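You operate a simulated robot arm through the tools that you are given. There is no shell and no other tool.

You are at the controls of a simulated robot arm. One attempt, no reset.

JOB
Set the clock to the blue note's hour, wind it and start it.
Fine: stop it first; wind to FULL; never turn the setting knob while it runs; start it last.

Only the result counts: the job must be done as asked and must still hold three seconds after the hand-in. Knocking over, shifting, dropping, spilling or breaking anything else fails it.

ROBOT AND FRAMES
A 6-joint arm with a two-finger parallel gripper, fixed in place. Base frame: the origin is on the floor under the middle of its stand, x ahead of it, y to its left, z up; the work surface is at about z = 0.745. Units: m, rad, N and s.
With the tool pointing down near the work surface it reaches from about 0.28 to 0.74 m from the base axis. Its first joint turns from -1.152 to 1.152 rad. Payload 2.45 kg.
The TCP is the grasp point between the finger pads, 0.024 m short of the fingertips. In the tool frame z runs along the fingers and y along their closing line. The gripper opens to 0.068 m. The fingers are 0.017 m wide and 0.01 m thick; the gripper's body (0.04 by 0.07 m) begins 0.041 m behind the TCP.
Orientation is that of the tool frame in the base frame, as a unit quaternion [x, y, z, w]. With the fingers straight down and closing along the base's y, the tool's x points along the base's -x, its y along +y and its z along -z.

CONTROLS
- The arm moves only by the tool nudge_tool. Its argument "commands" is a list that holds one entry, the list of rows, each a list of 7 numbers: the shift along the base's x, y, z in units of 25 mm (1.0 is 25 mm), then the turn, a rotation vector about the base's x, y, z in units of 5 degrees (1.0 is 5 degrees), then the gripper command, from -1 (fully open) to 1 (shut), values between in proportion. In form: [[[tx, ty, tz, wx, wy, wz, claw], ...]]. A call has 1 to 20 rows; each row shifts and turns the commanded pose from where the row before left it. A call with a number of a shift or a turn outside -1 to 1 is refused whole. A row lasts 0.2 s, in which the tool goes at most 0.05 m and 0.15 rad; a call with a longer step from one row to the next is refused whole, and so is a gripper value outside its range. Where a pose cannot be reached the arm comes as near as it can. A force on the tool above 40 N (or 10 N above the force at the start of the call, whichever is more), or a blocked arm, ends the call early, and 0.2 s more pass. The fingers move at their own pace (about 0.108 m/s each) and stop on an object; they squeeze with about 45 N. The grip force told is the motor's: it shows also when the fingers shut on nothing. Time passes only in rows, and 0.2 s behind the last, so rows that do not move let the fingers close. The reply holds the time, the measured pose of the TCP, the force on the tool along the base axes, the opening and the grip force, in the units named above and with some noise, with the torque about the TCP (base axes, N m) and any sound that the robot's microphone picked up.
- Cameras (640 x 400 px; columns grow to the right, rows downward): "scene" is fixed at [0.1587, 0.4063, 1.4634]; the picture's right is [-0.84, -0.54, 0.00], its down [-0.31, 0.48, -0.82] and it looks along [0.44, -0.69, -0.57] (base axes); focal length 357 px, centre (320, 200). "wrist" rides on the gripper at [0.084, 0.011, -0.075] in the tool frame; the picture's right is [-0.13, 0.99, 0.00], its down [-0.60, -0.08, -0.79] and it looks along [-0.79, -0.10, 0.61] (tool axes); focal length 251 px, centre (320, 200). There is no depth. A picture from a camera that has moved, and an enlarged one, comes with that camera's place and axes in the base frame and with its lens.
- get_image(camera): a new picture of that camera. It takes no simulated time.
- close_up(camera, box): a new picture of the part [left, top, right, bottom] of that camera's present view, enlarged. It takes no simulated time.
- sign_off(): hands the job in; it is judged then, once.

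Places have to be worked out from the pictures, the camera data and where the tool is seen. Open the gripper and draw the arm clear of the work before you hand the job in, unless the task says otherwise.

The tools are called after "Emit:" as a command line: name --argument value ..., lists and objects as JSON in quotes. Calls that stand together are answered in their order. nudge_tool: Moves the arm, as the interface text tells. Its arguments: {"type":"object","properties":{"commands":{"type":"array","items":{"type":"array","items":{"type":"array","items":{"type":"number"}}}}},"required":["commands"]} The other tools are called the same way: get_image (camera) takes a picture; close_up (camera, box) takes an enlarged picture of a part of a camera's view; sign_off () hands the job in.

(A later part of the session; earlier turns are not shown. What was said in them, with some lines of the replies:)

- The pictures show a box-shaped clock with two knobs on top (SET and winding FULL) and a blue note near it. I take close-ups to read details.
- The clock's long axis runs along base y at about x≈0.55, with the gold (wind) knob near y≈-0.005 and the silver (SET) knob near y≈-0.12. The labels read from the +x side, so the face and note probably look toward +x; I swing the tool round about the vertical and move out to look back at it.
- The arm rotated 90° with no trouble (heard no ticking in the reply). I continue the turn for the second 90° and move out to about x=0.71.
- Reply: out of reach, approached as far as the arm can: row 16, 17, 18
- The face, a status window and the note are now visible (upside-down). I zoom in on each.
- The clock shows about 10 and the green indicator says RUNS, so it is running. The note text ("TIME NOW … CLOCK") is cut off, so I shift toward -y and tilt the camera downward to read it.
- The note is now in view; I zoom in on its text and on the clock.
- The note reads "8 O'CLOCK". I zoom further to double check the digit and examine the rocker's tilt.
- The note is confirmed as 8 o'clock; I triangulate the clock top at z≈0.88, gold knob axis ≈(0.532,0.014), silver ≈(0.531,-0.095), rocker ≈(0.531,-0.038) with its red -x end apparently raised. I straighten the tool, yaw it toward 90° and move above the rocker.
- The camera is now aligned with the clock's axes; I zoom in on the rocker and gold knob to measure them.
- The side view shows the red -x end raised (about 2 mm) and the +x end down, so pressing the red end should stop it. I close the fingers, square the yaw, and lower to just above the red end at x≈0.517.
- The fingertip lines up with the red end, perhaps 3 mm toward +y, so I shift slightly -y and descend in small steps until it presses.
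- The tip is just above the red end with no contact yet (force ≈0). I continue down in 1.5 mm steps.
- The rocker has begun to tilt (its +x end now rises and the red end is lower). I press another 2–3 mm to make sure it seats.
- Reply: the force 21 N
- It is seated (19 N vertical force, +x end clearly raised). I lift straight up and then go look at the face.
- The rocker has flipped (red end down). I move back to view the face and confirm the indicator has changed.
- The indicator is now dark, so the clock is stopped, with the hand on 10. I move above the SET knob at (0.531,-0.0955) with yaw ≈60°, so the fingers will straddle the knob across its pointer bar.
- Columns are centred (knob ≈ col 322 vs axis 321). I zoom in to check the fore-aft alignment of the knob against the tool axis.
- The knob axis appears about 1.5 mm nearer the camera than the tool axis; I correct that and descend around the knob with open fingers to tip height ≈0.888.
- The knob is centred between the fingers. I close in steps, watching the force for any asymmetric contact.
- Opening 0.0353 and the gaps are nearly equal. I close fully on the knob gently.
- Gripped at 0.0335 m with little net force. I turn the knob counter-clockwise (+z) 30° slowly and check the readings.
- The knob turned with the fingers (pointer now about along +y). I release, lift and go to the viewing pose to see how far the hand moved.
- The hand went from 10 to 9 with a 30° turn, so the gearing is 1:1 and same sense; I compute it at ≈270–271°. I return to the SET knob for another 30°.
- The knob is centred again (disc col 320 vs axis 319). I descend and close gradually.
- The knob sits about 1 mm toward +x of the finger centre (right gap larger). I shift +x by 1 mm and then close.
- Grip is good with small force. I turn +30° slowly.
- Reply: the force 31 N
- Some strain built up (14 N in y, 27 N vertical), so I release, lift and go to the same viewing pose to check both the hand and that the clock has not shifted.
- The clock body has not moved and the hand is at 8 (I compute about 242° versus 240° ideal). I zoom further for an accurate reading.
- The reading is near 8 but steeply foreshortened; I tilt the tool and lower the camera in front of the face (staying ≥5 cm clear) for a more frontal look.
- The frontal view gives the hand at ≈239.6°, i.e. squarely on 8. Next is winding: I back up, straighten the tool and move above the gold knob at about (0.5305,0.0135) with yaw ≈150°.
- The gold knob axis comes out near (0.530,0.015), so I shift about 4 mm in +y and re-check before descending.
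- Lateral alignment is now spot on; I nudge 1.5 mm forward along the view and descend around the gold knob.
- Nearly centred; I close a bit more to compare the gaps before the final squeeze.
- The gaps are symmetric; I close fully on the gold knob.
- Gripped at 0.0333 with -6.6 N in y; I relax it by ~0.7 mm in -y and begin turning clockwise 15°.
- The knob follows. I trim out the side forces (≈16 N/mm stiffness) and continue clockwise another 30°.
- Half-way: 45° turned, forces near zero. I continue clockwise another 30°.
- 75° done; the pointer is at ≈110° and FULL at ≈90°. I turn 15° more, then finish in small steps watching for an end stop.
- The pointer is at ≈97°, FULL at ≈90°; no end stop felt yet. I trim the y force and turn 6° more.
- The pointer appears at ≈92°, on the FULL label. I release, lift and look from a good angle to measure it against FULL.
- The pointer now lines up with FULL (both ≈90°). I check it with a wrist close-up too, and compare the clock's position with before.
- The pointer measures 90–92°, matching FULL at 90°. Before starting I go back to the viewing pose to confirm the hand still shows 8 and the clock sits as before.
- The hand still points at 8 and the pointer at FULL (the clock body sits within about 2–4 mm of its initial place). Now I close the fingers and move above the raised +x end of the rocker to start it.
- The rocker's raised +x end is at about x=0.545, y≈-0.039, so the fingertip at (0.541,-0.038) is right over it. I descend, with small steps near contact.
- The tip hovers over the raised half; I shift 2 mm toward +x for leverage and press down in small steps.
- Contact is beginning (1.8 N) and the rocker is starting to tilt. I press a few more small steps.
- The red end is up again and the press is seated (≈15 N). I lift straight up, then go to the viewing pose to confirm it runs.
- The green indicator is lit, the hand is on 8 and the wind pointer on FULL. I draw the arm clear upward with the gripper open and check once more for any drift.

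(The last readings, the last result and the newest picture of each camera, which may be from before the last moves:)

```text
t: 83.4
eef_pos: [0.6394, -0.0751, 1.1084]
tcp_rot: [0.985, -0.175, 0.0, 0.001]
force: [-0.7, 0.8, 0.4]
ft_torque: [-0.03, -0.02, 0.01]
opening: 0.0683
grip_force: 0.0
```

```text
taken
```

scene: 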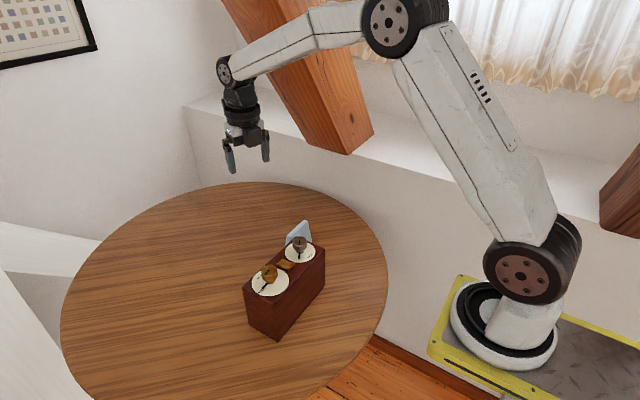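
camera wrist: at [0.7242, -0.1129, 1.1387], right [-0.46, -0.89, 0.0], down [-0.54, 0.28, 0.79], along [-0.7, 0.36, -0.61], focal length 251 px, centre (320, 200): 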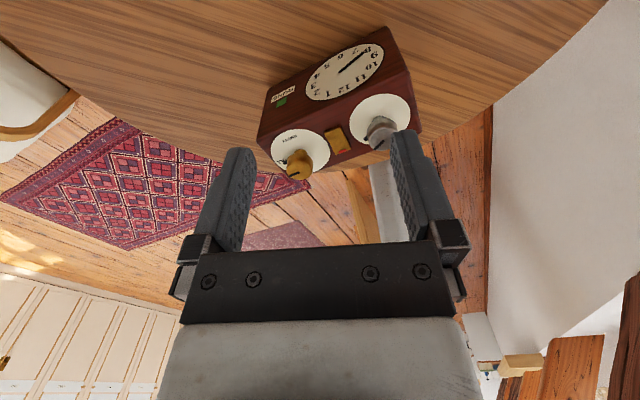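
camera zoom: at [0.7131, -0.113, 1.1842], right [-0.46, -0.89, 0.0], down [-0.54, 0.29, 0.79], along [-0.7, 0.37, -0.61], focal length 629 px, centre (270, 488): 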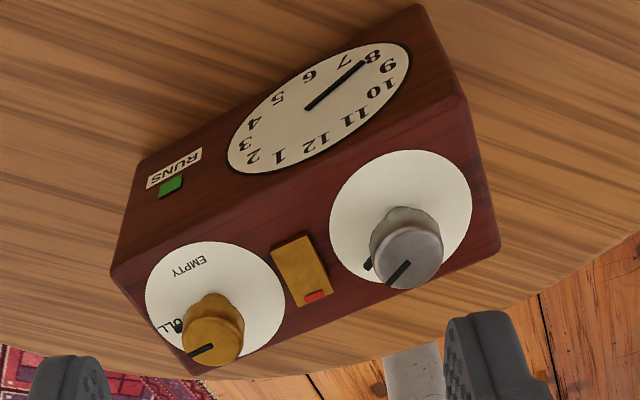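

The clock runs (green lit), shows 8 o'clock, is wound to FULL, the note is untouched, and the arm is clear with an open gripper. I hand the job in.

Emit:
sign_off

```text
The job is handed in.
```

The clock is set to 8 o'clock as the blue note says, wound to FULL, and running. I've handed the job in but haven't seen a result.

- **Order:** I stopped the clock first (the green RUNS light went dark), turned the setting knob only while it was stopped, then wound it, and started it last.
- **Hour:** the hand measured about 239.6° in the closest view, where 8 o'clock is 240°.
- **Winding:** the pointer sits at about 90–92°, with the FULL label at 90°. I felt no end stop, so this rests on the pointer's position.
- **Clock position:** the clock body slid roughly 2–4 mm on the table, most likely while I was turning the winding knob. I left it there.
- **Surroundings:** the blue note has not moved. The arm is clear of the clock with the gripper open.
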